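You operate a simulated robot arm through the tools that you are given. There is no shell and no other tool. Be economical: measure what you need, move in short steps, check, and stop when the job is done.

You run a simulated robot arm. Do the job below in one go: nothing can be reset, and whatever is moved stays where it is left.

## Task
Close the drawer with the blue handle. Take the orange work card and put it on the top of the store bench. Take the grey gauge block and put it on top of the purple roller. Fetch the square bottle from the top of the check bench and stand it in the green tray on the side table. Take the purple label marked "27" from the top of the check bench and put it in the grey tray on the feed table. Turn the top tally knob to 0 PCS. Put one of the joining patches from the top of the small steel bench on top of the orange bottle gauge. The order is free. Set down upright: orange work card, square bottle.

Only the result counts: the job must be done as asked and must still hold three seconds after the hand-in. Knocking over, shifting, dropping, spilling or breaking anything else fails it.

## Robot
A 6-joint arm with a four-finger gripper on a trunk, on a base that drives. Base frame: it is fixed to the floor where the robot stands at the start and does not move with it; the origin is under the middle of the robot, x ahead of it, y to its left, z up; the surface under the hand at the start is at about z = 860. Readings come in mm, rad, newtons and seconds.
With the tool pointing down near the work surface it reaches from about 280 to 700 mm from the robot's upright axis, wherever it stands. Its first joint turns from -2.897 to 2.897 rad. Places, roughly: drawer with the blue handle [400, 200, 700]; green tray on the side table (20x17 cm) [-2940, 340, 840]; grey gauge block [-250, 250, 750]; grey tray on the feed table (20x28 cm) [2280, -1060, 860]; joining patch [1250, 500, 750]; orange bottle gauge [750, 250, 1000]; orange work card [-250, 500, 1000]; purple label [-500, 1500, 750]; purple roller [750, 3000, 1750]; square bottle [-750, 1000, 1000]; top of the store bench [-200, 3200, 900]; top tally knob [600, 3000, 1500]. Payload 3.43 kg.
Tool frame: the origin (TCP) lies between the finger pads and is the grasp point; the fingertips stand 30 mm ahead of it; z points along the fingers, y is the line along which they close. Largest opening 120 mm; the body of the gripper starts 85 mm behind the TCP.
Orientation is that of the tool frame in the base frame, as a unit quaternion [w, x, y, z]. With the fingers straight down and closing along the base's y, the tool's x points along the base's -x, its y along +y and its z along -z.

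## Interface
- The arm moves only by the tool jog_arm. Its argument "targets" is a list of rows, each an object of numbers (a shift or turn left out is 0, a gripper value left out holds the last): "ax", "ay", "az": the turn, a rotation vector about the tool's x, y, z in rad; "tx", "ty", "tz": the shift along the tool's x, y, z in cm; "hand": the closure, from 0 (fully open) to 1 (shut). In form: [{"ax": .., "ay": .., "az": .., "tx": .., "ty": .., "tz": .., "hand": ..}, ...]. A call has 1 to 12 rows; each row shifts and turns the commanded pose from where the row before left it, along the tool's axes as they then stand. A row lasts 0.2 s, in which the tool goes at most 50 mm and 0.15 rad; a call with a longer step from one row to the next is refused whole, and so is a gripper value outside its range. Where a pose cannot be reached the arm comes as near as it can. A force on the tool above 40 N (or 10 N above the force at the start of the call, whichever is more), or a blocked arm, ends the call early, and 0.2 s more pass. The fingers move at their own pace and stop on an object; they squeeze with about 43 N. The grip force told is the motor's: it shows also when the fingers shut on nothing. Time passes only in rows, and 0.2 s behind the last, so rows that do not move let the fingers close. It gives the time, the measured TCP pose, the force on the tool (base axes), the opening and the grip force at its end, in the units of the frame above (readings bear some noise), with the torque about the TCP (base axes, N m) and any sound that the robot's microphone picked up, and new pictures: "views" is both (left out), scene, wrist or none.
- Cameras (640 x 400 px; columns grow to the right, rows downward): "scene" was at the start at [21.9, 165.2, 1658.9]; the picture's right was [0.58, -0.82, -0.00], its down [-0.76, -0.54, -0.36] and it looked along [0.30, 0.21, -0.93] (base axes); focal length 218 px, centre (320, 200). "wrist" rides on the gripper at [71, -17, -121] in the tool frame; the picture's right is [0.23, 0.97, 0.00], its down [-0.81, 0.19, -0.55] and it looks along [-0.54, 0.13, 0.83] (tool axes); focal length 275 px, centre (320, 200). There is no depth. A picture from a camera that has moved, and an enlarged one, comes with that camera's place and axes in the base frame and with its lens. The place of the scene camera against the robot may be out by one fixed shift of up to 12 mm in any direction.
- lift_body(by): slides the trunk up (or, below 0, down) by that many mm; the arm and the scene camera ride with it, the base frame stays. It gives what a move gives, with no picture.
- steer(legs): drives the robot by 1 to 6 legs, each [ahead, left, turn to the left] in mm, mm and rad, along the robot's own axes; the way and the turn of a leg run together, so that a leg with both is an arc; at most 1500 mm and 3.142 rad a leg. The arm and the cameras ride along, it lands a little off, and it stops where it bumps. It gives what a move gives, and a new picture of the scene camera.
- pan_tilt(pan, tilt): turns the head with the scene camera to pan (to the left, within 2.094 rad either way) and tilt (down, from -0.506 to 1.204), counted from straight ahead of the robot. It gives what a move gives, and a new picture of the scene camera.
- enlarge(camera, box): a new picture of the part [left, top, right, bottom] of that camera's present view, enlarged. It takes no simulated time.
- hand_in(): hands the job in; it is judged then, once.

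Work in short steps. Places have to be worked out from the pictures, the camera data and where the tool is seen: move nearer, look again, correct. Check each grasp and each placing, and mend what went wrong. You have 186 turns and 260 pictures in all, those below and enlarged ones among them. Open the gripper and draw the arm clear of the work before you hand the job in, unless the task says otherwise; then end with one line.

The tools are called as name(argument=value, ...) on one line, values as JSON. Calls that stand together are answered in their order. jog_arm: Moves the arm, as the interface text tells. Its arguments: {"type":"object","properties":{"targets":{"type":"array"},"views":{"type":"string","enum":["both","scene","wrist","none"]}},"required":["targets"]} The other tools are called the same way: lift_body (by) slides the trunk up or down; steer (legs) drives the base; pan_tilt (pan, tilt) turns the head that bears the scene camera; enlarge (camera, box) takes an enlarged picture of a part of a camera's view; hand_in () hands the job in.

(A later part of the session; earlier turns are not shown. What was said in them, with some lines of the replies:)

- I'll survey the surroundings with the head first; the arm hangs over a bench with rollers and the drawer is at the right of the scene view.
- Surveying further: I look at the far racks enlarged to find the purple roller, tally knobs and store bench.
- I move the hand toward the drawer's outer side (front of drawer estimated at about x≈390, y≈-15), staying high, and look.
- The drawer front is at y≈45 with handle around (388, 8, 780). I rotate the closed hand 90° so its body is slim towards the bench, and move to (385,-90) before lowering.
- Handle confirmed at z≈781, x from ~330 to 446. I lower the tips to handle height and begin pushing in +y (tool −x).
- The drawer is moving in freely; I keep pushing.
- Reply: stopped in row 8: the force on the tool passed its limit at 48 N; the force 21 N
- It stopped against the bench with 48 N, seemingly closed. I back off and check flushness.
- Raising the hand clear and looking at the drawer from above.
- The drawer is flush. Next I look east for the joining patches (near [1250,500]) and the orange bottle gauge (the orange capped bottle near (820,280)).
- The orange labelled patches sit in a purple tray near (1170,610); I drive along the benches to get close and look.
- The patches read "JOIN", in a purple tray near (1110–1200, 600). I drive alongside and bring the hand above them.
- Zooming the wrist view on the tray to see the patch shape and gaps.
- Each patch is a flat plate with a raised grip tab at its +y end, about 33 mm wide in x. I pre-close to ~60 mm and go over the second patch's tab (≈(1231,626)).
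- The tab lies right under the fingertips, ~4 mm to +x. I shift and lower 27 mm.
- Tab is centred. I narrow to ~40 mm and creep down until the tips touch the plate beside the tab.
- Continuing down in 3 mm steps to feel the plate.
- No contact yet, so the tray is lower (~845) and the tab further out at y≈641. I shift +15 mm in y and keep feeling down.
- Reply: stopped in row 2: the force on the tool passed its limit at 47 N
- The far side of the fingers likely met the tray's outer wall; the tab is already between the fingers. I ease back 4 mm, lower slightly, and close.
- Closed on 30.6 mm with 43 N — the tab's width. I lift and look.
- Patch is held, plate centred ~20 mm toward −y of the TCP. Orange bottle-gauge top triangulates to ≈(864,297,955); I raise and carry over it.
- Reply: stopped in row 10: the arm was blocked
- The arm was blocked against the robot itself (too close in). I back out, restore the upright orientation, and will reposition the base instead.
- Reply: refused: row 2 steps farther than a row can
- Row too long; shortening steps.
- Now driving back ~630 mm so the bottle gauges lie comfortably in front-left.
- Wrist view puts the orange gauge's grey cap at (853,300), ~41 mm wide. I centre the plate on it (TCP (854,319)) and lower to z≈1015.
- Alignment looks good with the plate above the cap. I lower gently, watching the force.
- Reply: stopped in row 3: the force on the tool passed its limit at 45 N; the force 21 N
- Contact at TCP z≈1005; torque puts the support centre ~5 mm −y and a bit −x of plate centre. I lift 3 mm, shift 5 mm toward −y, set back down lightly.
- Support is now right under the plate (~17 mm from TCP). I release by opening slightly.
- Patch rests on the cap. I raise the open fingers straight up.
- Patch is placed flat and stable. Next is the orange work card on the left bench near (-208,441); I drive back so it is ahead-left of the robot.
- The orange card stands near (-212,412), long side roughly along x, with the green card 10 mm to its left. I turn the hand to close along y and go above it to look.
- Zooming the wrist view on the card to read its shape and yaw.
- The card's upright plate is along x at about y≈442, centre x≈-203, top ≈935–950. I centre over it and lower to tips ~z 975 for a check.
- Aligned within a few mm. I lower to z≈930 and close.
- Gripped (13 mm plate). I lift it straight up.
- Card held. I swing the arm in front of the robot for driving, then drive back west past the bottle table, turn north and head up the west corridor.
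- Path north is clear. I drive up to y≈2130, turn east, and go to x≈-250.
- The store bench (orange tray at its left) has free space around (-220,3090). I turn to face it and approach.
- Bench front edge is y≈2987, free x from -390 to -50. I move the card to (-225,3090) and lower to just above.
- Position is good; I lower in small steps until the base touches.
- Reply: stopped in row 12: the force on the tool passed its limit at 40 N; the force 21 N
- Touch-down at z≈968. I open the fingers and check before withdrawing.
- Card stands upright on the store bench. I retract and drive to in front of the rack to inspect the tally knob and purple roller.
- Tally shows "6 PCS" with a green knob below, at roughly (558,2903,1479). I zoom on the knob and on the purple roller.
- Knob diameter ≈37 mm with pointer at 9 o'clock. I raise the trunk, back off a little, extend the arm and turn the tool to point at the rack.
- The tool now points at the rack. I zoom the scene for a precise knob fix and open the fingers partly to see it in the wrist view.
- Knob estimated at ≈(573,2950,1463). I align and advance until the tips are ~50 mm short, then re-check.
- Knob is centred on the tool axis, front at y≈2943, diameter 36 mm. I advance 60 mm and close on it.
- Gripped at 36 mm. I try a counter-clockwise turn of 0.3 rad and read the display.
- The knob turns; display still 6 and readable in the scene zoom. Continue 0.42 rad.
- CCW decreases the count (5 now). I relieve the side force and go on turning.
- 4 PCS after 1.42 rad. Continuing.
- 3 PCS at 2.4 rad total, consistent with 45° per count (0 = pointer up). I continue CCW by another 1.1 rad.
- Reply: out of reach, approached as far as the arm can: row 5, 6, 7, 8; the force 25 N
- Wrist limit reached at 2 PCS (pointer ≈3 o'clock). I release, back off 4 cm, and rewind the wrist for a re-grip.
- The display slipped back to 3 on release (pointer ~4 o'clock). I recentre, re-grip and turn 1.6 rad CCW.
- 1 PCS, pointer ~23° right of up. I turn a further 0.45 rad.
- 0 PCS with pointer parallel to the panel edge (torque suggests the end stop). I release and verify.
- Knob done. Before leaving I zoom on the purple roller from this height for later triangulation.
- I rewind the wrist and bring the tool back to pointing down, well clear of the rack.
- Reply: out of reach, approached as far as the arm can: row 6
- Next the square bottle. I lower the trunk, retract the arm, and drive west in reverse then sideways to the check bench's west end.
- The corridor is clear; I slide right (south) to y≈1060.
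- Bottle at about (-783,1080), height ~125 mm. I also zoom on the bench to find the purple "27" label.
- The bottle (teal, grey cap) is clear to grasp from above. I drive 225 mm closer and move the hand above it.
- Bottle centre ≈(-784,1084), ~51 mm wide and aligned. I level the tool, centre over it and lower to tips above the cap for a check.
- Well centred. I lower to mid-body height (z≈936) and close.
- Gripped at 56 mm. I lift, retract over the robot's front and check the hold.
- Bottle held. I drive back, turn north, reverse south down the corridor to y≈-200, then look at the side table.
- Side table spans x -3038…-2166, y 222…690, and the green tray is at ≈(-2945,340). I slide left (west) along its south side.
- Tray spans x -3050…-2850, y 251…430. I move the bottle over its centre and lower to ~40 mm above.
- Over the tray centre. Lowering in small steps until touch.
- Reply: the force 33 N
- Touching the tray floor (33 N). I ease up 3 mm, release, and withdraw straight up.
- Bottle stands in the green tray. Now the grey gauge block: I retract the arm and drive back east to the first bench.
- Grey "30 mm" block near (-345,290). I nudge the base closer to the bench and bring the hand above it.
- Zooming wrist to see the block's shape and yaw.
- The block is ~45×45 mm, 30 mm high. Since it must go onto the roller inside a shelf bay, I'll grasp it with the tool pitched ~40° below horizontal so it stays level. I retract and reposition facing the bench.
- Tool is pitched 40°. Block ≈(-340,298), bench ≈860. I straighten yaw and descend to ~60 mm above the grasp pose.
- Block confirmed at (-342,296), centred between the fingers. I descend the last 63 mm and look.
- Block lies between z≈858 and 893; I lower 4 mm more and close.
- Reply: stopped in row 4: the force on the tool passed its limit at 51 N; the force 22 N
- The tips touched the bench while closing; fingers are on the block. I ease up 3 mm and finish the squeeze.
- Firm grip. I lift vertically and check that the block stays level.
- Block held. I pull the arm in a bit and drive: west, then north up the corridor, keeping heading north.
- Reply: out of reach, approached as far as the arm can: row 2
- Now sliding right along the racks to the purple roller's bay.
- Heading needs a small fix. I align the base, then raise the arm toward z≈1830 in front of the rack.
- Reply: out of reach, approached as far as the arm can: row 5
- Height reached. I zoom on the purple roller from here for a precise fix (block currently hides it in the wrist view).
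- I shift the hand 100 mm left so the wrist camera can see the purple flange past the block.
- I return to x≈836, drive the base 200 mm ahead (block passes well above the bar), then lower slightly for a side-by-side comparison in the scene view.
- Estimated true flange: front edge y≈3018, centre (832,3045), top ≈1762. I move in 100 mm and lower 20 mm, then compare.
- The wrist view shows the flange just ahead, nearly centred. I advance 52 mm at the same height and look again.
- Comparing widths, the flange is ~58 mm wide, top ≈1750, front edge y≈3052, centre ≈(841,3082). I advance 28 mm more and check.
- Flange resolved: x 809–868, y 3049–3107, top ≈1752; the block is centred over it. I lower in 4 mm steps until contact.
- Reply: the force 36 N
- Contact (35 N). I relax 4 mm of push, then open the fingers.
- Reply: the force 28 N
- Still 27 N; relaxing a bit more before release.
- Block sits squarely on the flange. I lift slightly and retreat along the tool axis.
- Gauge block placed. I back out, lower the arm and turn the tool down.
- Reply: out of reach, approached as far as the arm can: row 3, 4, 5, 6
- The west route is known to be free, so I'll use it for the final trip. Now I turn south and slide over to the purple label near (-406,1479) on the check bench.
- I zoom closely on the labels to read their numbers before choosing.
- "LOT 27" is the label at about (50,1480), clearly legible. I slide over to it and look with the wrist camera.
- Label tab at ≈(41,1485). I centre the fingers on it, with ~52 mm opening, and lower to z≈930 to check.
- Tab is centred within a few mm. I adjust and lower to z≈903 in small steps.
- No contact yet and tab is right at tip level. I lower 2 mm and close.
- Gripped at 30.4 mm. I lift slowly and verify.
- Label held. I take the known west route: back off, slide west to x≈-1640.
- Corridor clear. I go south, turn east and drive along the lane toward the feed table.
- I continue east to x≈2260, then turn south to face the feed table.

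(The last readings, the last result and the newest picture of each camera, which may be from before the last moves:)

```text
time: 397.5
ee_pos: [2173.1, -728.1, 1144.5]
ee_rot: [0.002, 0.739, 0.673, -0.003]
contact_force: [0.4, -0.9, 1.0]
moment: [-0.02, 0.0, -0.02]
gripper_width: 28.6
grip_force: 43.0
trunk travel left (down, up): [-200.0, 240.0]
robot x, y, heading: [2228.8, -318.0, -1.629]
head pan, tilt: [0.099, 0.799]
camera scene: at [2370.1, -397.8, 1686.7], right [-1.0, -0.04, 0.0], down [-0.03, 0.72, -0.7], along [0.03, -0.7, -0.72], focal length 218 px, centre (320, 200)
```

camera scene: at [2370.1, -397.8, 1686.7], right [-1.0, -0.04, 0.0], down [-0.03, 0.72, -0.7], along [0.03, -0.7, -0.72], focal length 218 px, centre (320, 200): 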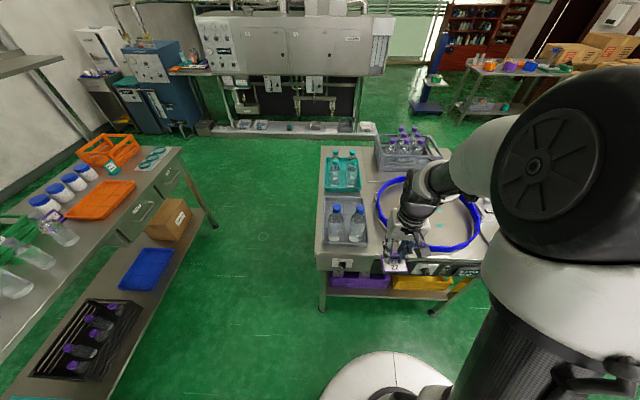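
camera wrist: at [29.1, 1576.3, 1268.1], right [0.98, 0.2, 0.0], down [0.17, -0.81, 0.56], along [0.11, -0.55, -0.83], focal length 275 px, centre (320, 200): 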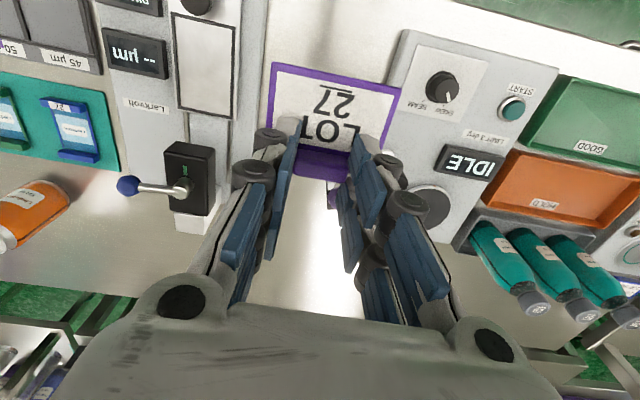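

The grey tray (with two blue-capped bottles) is at ≈(2278,-1069). I zoom to find the free space in it and check the label.

enlarge(camera="scene", box=[300, 140, 460, 290])

jog_arm(targets=[{"tx": 0}], views="wrist")

```text
2.67 times, centred on (380, 215) of scene
camera zoom: at [2370.1, -397.8, 1686.7], right [-1.0, -0.04, 0.0], down [-0.03, 0.72, -0.7], along [0.03, -0.7, -0.72], focal length 581 px, centre (160, 160)
```

zoom: 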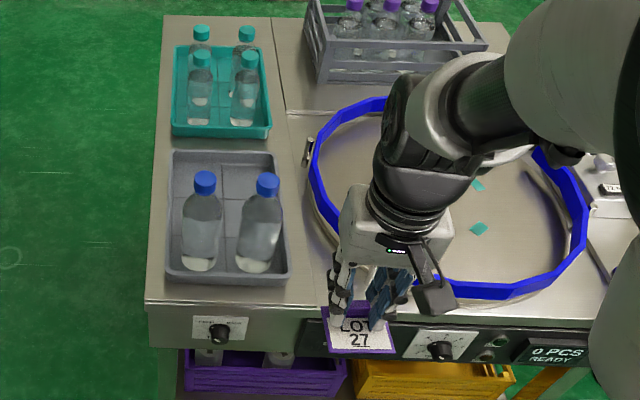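

```text
time: 397.9
ee_pos: [2172.4, -728.8, 1145.1]
ee_rot: [0.003, 0.739, 0.673, -0.003]
contact_force: [0.2, 0.7, 0.2]
moment: [-0.03, 0.01, 0.01]
gripper_width: 28.6
grip_force: 42.6
trunk travel left (down, up): [-200.0, 240.0]
robot x, y, heading: [2227.4, -321.1, -1.632]
head pan, tilt: [0.099, 0.799]
camera wrist: at [2162.0, -653.4, 1267.7], right [0.99, 0.14, 0.0], down [0.12, -0.82, 0.56], along [0.08, -0.55, -0.83], focal length 275 px, centre (320, 200)
```

wrist: 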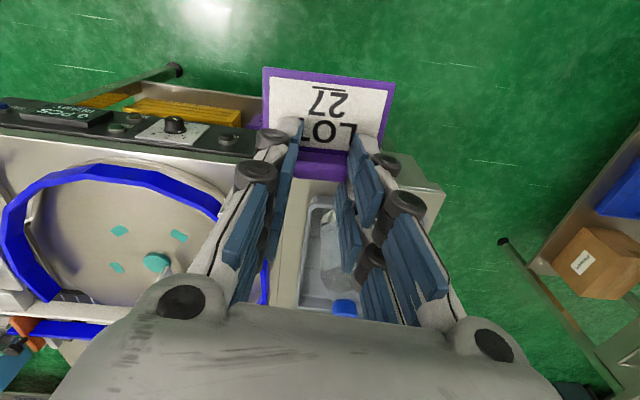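

Free space is in the far half of the tray, behind the bottles (y≈-1050…-1205). To keep the wrist camera clear of the bottles I rotate the tool ~90°, then drive closer.

jog_arm(targets=[{"az": 0.134}, {"az": 0.134}, {"az": 0.134}, {"az": 0.134}, {"az": 0.134}, {"az": 0.134}, {"az": 0.134}, {"az": 0.134}, {"az": 0.134}, {"az": 0.134}, {"az": 0.138}], views="none")

steer(legs=[[0, 0, 0.061], [270, 50, 0]])

enlarge(camera="scene", box=[300, 160, 500, 300])

```text
time: 400.3
ee_pos: [2172.8, -728.0, 1146.0]
ee_rot: [0.004, 1.0, -0.002, -0.001]
contact_force: [0.5, -0.7, 0.0]
moment: [0.01, 0.03, 0.02]
gripper_width: 28.3
grip_force: 42.8
trunk travel left (down, up): [-200.0, 240.0]
robot x, y, heading: [2233.7, -322.5, -1.631]
head pan, tilt: [0.099, 0.799]
```

```text
time: 402.7
ee_pos: [2250.4, -997.5, 1147.2]
ee_rot: [0.004, 0.999, 0.032, -0.002]
contact_force: [-0.5, 0.2, -0.4]
moment: [0.06, 0.02, 0.01]
gripper_width: 28.2
grip_force: 42.8
trunk travel left (down, up): [-200.0, 240.0]
robot x, y, heading: [2278.6, -586.8, -1.567]
head pan, tilt: [0.099, 0.799]
camera scene: at [2425.7, -655.2, 1686.6], right [-0.99, -0.1, 0.0], down [-0.07, 0.71, -0.7], along [0.07, -0.69, -0.72], focal length 218 px, centre (320, 200)
```

scene: 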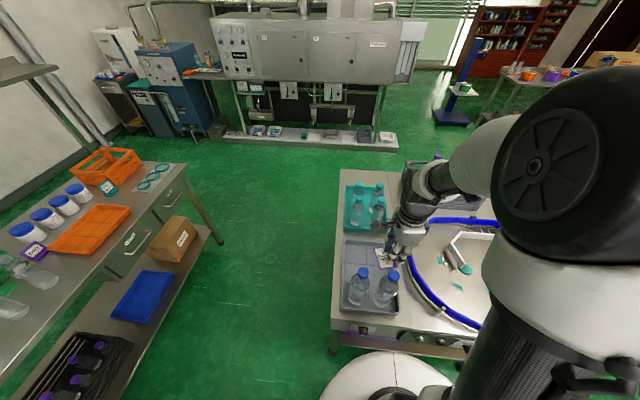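

```text
2.86 times, centred on (400, 230) of scene
camera zoom: at [2425.7, -655.2, 1686.6], right [-0.99, -0.1, 0.0], down [-0.07, 0.71, -0.7], along [0.07, -0.69, -0.72], focal length 622 px, centre (91, 114)
```

zoom: 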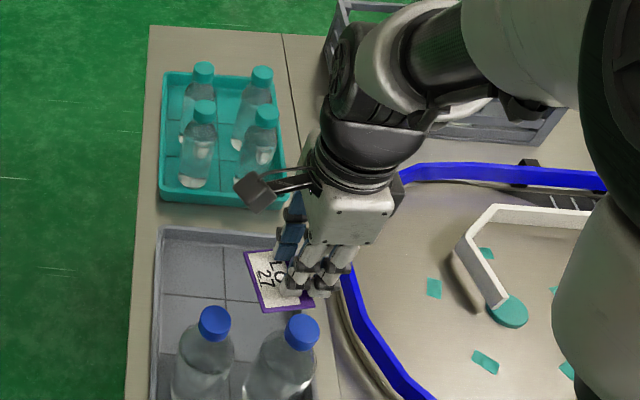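

Next I move the label 125 mm further over the free half of the tray and look.

jog_arm(targets=[{"ty": 4.2}, {"ty": 4.2}, {"ty": 4.2}, {"tz": 3}], views="both")

enlarge(camera="scene", box=[320, 160, 460, 260])

```text
time: 403.7
ee_pos: [2261.2, -1122.0, 1116.5]
ee_rot: [0.003, 0.999, 0.033, -0.001]
contact_force: [0.4, 0.8, -0.2]
moment: [0.0, -0.02, 0.0]
gripper_width: 28.4
grip_force: 43.4
trunk travel left (down, up): [-200.0, 240.0]
robot x, y, heading: [2279.2, -585.9, -1.566]
head pan, tilt: [0.099, 0.799]
camera scene: at [2425.4, -653.7, 1686.7], right [-0.99, -0.1, 0.0], down [-0.07, 0.71, -0.7], along [0.07, -0.69, -0.72], focal length 218 px, centre (320, 200)
camera wrist: at [2330.5, -1098.9, 1238.7], right [0.29, -0.96, 0.01], down [-0.8, -0.24, 0.56], along [-0.53, -0.17, -0.83], focal length 275 px, centre (320, 200)
```

scene: 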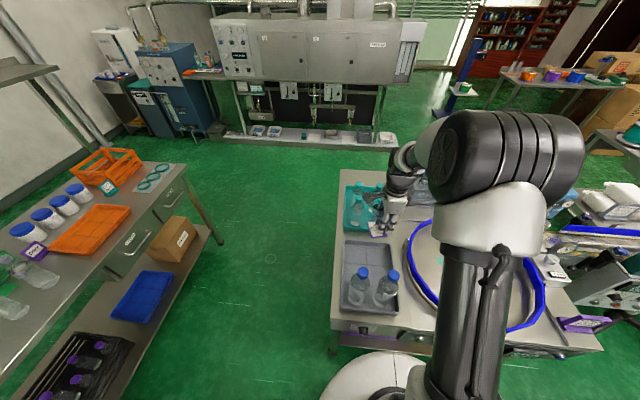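
wrist: 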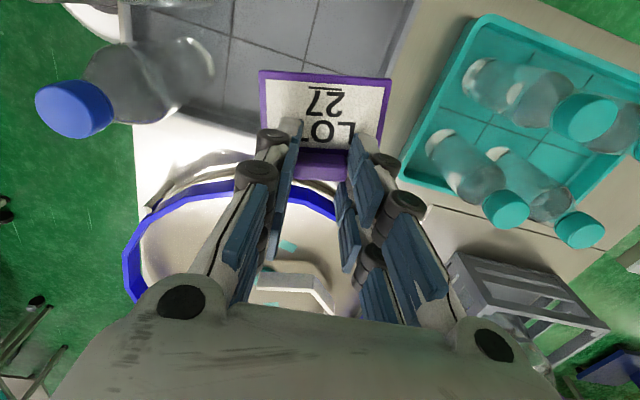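

```text
4.00 times, centred on (390, 210) of scene
camera zoom: at [2425.4, -653.7, 1686.7], right [-0.99, -0.1, 0.0], down [-0.07, 0.71, -0.7], along [0.07, -0.69, -0.72], focal length 871 px, centre (40, 160)
```

zoom: 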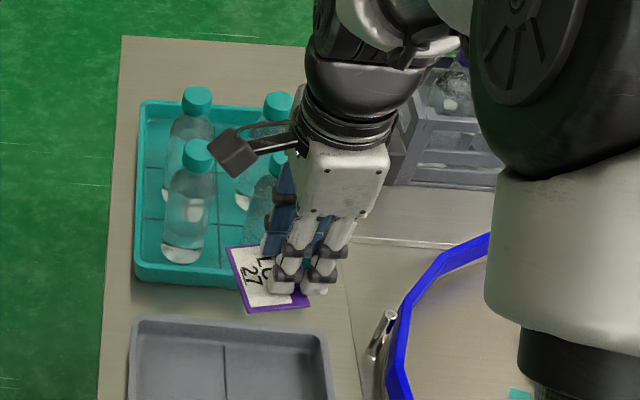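

The plate centre is at ≈(2291,-1116), within the free half. I shift 12 mm left and lower to z≈930.

jog_arm(targets=[{"tx": -1.2, "ty": 0.7}, {"tz": 4.5}, {"tz": 4.5}, {"tz": 4.5}, {"tz": 4.5}], views="wrist")

enlarge(camera="scene", box=[320, 160, 460, 320])

```text
time: 404.9
ee_pos: [2248.2, -1130.6, 940.0]
ee_rot: [0.004, 0.999, 0.032, 0.0]
contact_force: [0.4, -0.9, 0.6]
moment: [0.03, 0.01, 0.02]
gripper_width: 28.2
grip_force: 43.1
trunk travel left (down, up): [-200.0, 240.0]
robot x, y, heading: [2284.1, -586.5, -1.567]
head pan, tilt: [0.099, 0.799]
camera wrist: at [2317.6, -1107.2, 1060.4], right [0.29, -0.96, 0.01], down [-0.8, -0.24, 0.56], along [-0.53, -0.17, -0.83], focal length 275 px, centre (320, 200)
```

wrist: 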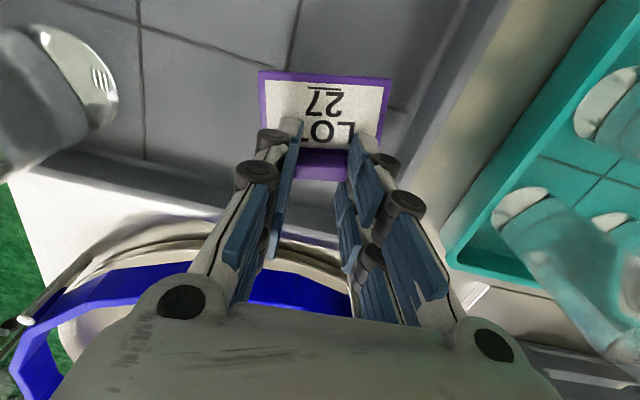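

```text
2.50 times, centred on (390, 240) of scene
camera zoom: at [2425.4, -654.8, 1686.6], right [-0.99, -0.1, 0.0], down [-0.07, 0.71, -0.7], along [0.07, -0.69, -0.72], focal length 544 px, centre (145, 100)
```

zoom: 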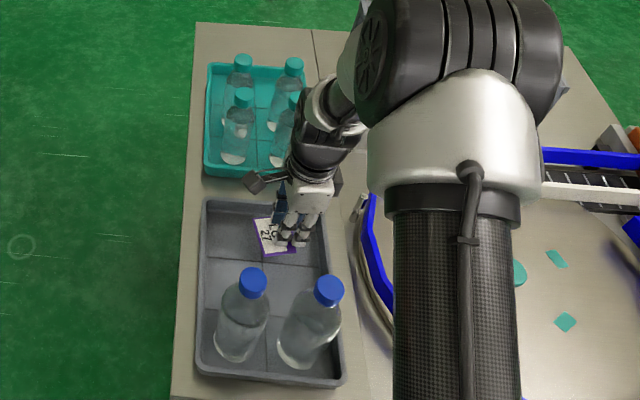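

Well inside the tray. I lower in small steps to touch.

jog_arm(targets=[{"tz": 1}, {"tz": 0.8}, {"tz": 0.5}, {"tz": 0.4}, {"tz": 0.3}, {"tz": 0.3}, {"tz": 0.3}, {"tz": 0.3}, {"tz": 0.3}], views="wrist")

```text
time: 406.9
ee_pos: [2247.8, -1131.7, 898.4]
ee_rot: [0.008, 0.999, 0.032, 0.0]
contact_force: [2.0, 3.3, 38.9]
moment: [0.17, -0.02, -0.12]
gripper_width: 28.7
grip_force: 43.0
trunk travel left (down, up): [-200.0, 240.0]
robot x, y, heading: [2278.3, -586.4, -1.56]
head pan, tilt: [0.099, 0.799]
camera wrist: at [2316.7, -1107.3, 1021.2], right [0.29, -0.96, 0.01], down [-0.8, -0.23, 0.56], along [-0.53, -0.17, -0.83], focal length 275 px, centre (320, 200)
```

wrist: 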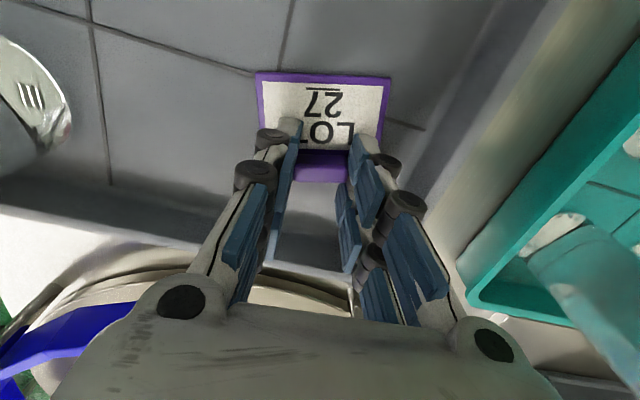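

Touched down (39 N). I ease up 4 mm, open a little, and withdraw upward.

jog_arm(targets=[{"tz": -0.4}, {"hand": 0.55}, {"hand": 0.55}, {"hand": 0.55}, {"tz": -0.5}, {"tz": -2}, {"tz": -4.5}, {"tz": -4.5}, {"tz": -4.5}, {"tz": -4.5}], views="wrist")

enlarge(camera="scene", box=[320, 180, 460, 320])

```text
time: 409.1
ee_pos: [2245.8, -1125.4, 1105.3]
ee_rot: [0.003, 0.999, 0.032, 0.0]
contact_force: [0.0, 0.2, 0.9]
moment: [0.01, -0.02, 0.03]
gripper_width: 54.0
grip_force: 0.1
trunk travel left (down, up): [-200.0, 240.0]
robot x, y, heading: [2284.2, -585.7, -1.563]
head pan, tilt: [0.099, 0.799]
camera wrist: at [2315.4, -1103.5, 1227.4], right [0.29, -0.96, 0.01], down [-0.8, -0.24, 0.55], along [-0.53, -0.17, -0.83], focal length 275 px, centre (320, 200)
```

wrist: 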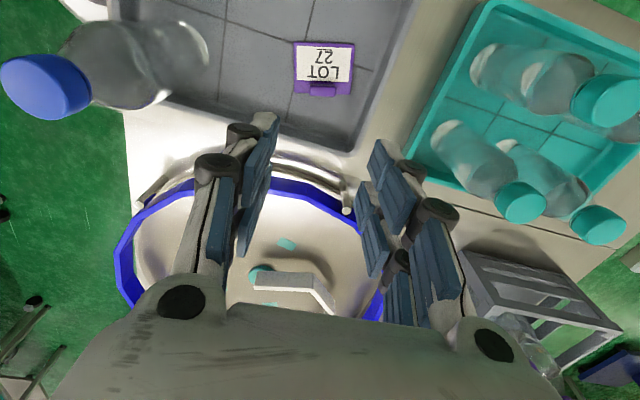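

```text
2.86 times, centred on (390, 250) of scene
camera zoom: at [2425.6, -653.2, 1686.7], right [-0.99, -0.1, 0.0], down [-0.07, 0.71, -0.7], along [0.07, -0.69, -0.72], focal length 622 px, centre (120, 57)
```

zoom: 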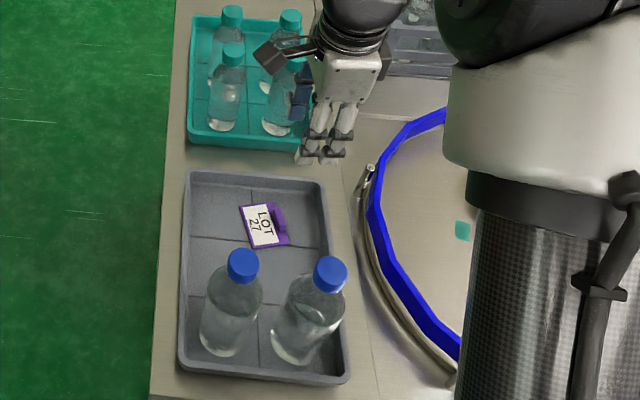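

Label lies flat in the grey tray. I raise and retract the arm, back away, and take a last look at the drawer/patch from a distance.

jog_arm(targets=[{"tz": -4.5}, {"tz": -4.5}, {"ty": -4}, {"ty": -4}, {"ty": -4}], views="none")

steer(legs=[[-280, 0, 0], [0, 900, 0], [0, -900, 0]])

pan_tilt(pan=-1.9, tilt=0.45)

enlarge(camera="scene", box=[220, 120, 460, 280])

```text
time: 410.3
ee_pos: [2236.7, -1007.4, 1194.1]
ee_rot: [0.004, 0.999, 0.032, 0.0]
contact_force: [0.0, 0.0, 0.4]
moment: [-0.04, 0.0, -0.03]
gripper_width: 54.0
grip_force: 0.0
trunk travel left (down, up): [-200.0, 240.0]
robot x, y, heading: [2280.1, -590.5, -1.565]
head pan, tilt: [0.099, 0.799]
```

```text
time: 420.8
ee_pos: [2208.9, -728.3, 1194.8]
ee_rot: [0.003, 0.999, 0.036, 0.001]
contact_force: [0.0, 0.7, 0.9]
moment: [0.01, 0.0, -0.03]
gripper_width: 54.1
grip_force: 0.1
trunk travel left (down, up): [-200.0, 240.0]
robot x, y, heading: [2250.5, -305.5, -1.556]
head pan, tilt: [0.099, 0.799]
camera scene: at [2393.9, -371.1, 1686.7], right [-0.99, -0.11, 0.0], down [-0.08, 0.71, -0.7], along [0.08, -0.69, -0.72], focal length 218 px, centre (320, 200)
```

scene: 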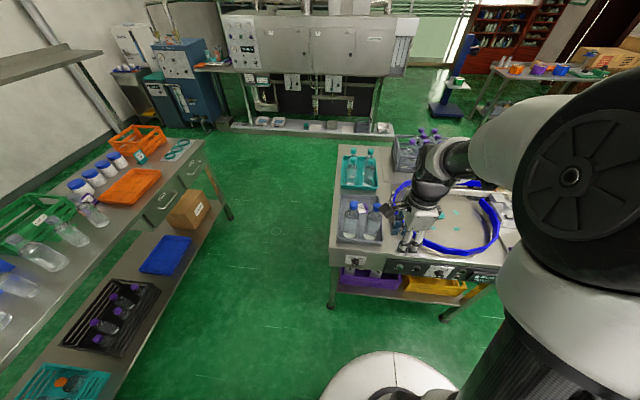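

```text
time: 422.7
ee_pos: [2209.6, -727.5, 1194.4]
ee_rot: [0.004, 0.999, 0.036, -0.001]
contact_force: [0.5, -0.5, 0.8]
moment: [0.0, 0.0, -0.01]
gripper_width: 53.8
grip_force: 0.2
trunk travel left (down, up): [-200.0, 240.0]
robot x, y, heading: [2248.3, -309.0, -1.56]
head pan, tilt: [-1.901, 0.45]
camera scene: at [2298.1, -262.2, 1717.1], right [0.31, 0.95, 0.0], down [0.41, -0.14, -0.9], along [-0.86, 0.28, -0.44], focal length 218 px, centre (320, 200)
```

scene: 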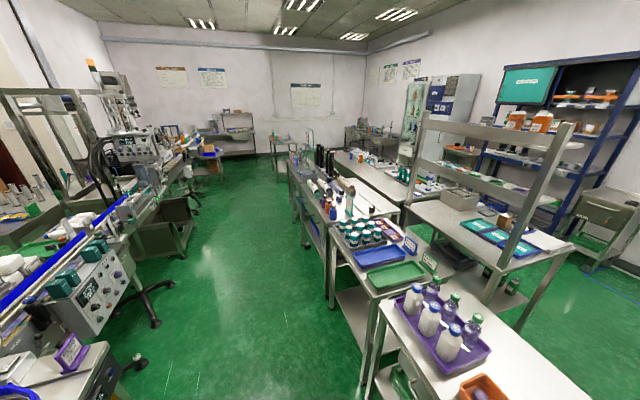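

```text
2.50 times, centred on (340, 200) of scene
camera zoom: at [2298.1, -262.2, 1717.1], right [0.31, 0.95, 0.0], down [0.41, -0.14, -0.9], along [-0.86, 0.28, -0.44], focal length 544 px, centre (270, 200)
```

zoom: 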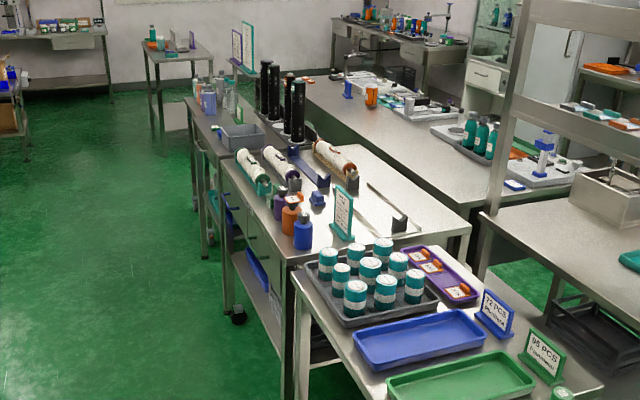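

A closer zoom on the gauges and drawer fronts.

enlarge(camera="scene", box=[290, 170, 370, 230])

```text
6.67 times, centred on (330, 200) of scene
camera zoom: at [2298.1, -262.2, 1717.1], right [0.31, 0.95, 0.0], down [0.41, -0.14, -0.9], along [-0.86, 0.28, -0.44], focal length 1452 px, centre (253, 200)
```

zoom: 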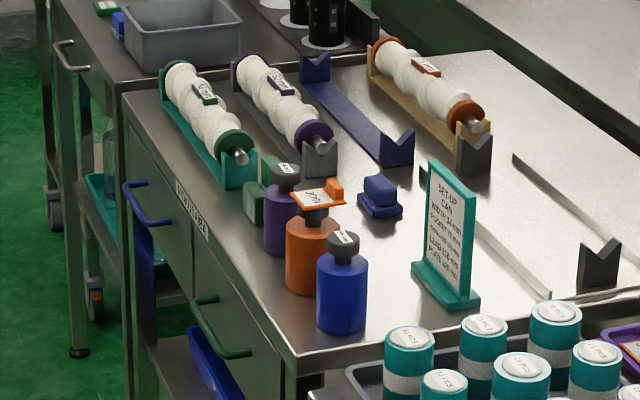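

The drawer is flush, the patch sits on the orange gauge, and all the other placements were checked. The gripper is open and the arm is clear, so I hand in.

hand_in()

```text
The job is handed in.
```

All seven tasks are done, each checked in the camera pictures after I finished it, and the job is handed in; the hand-in gave no verdict back.
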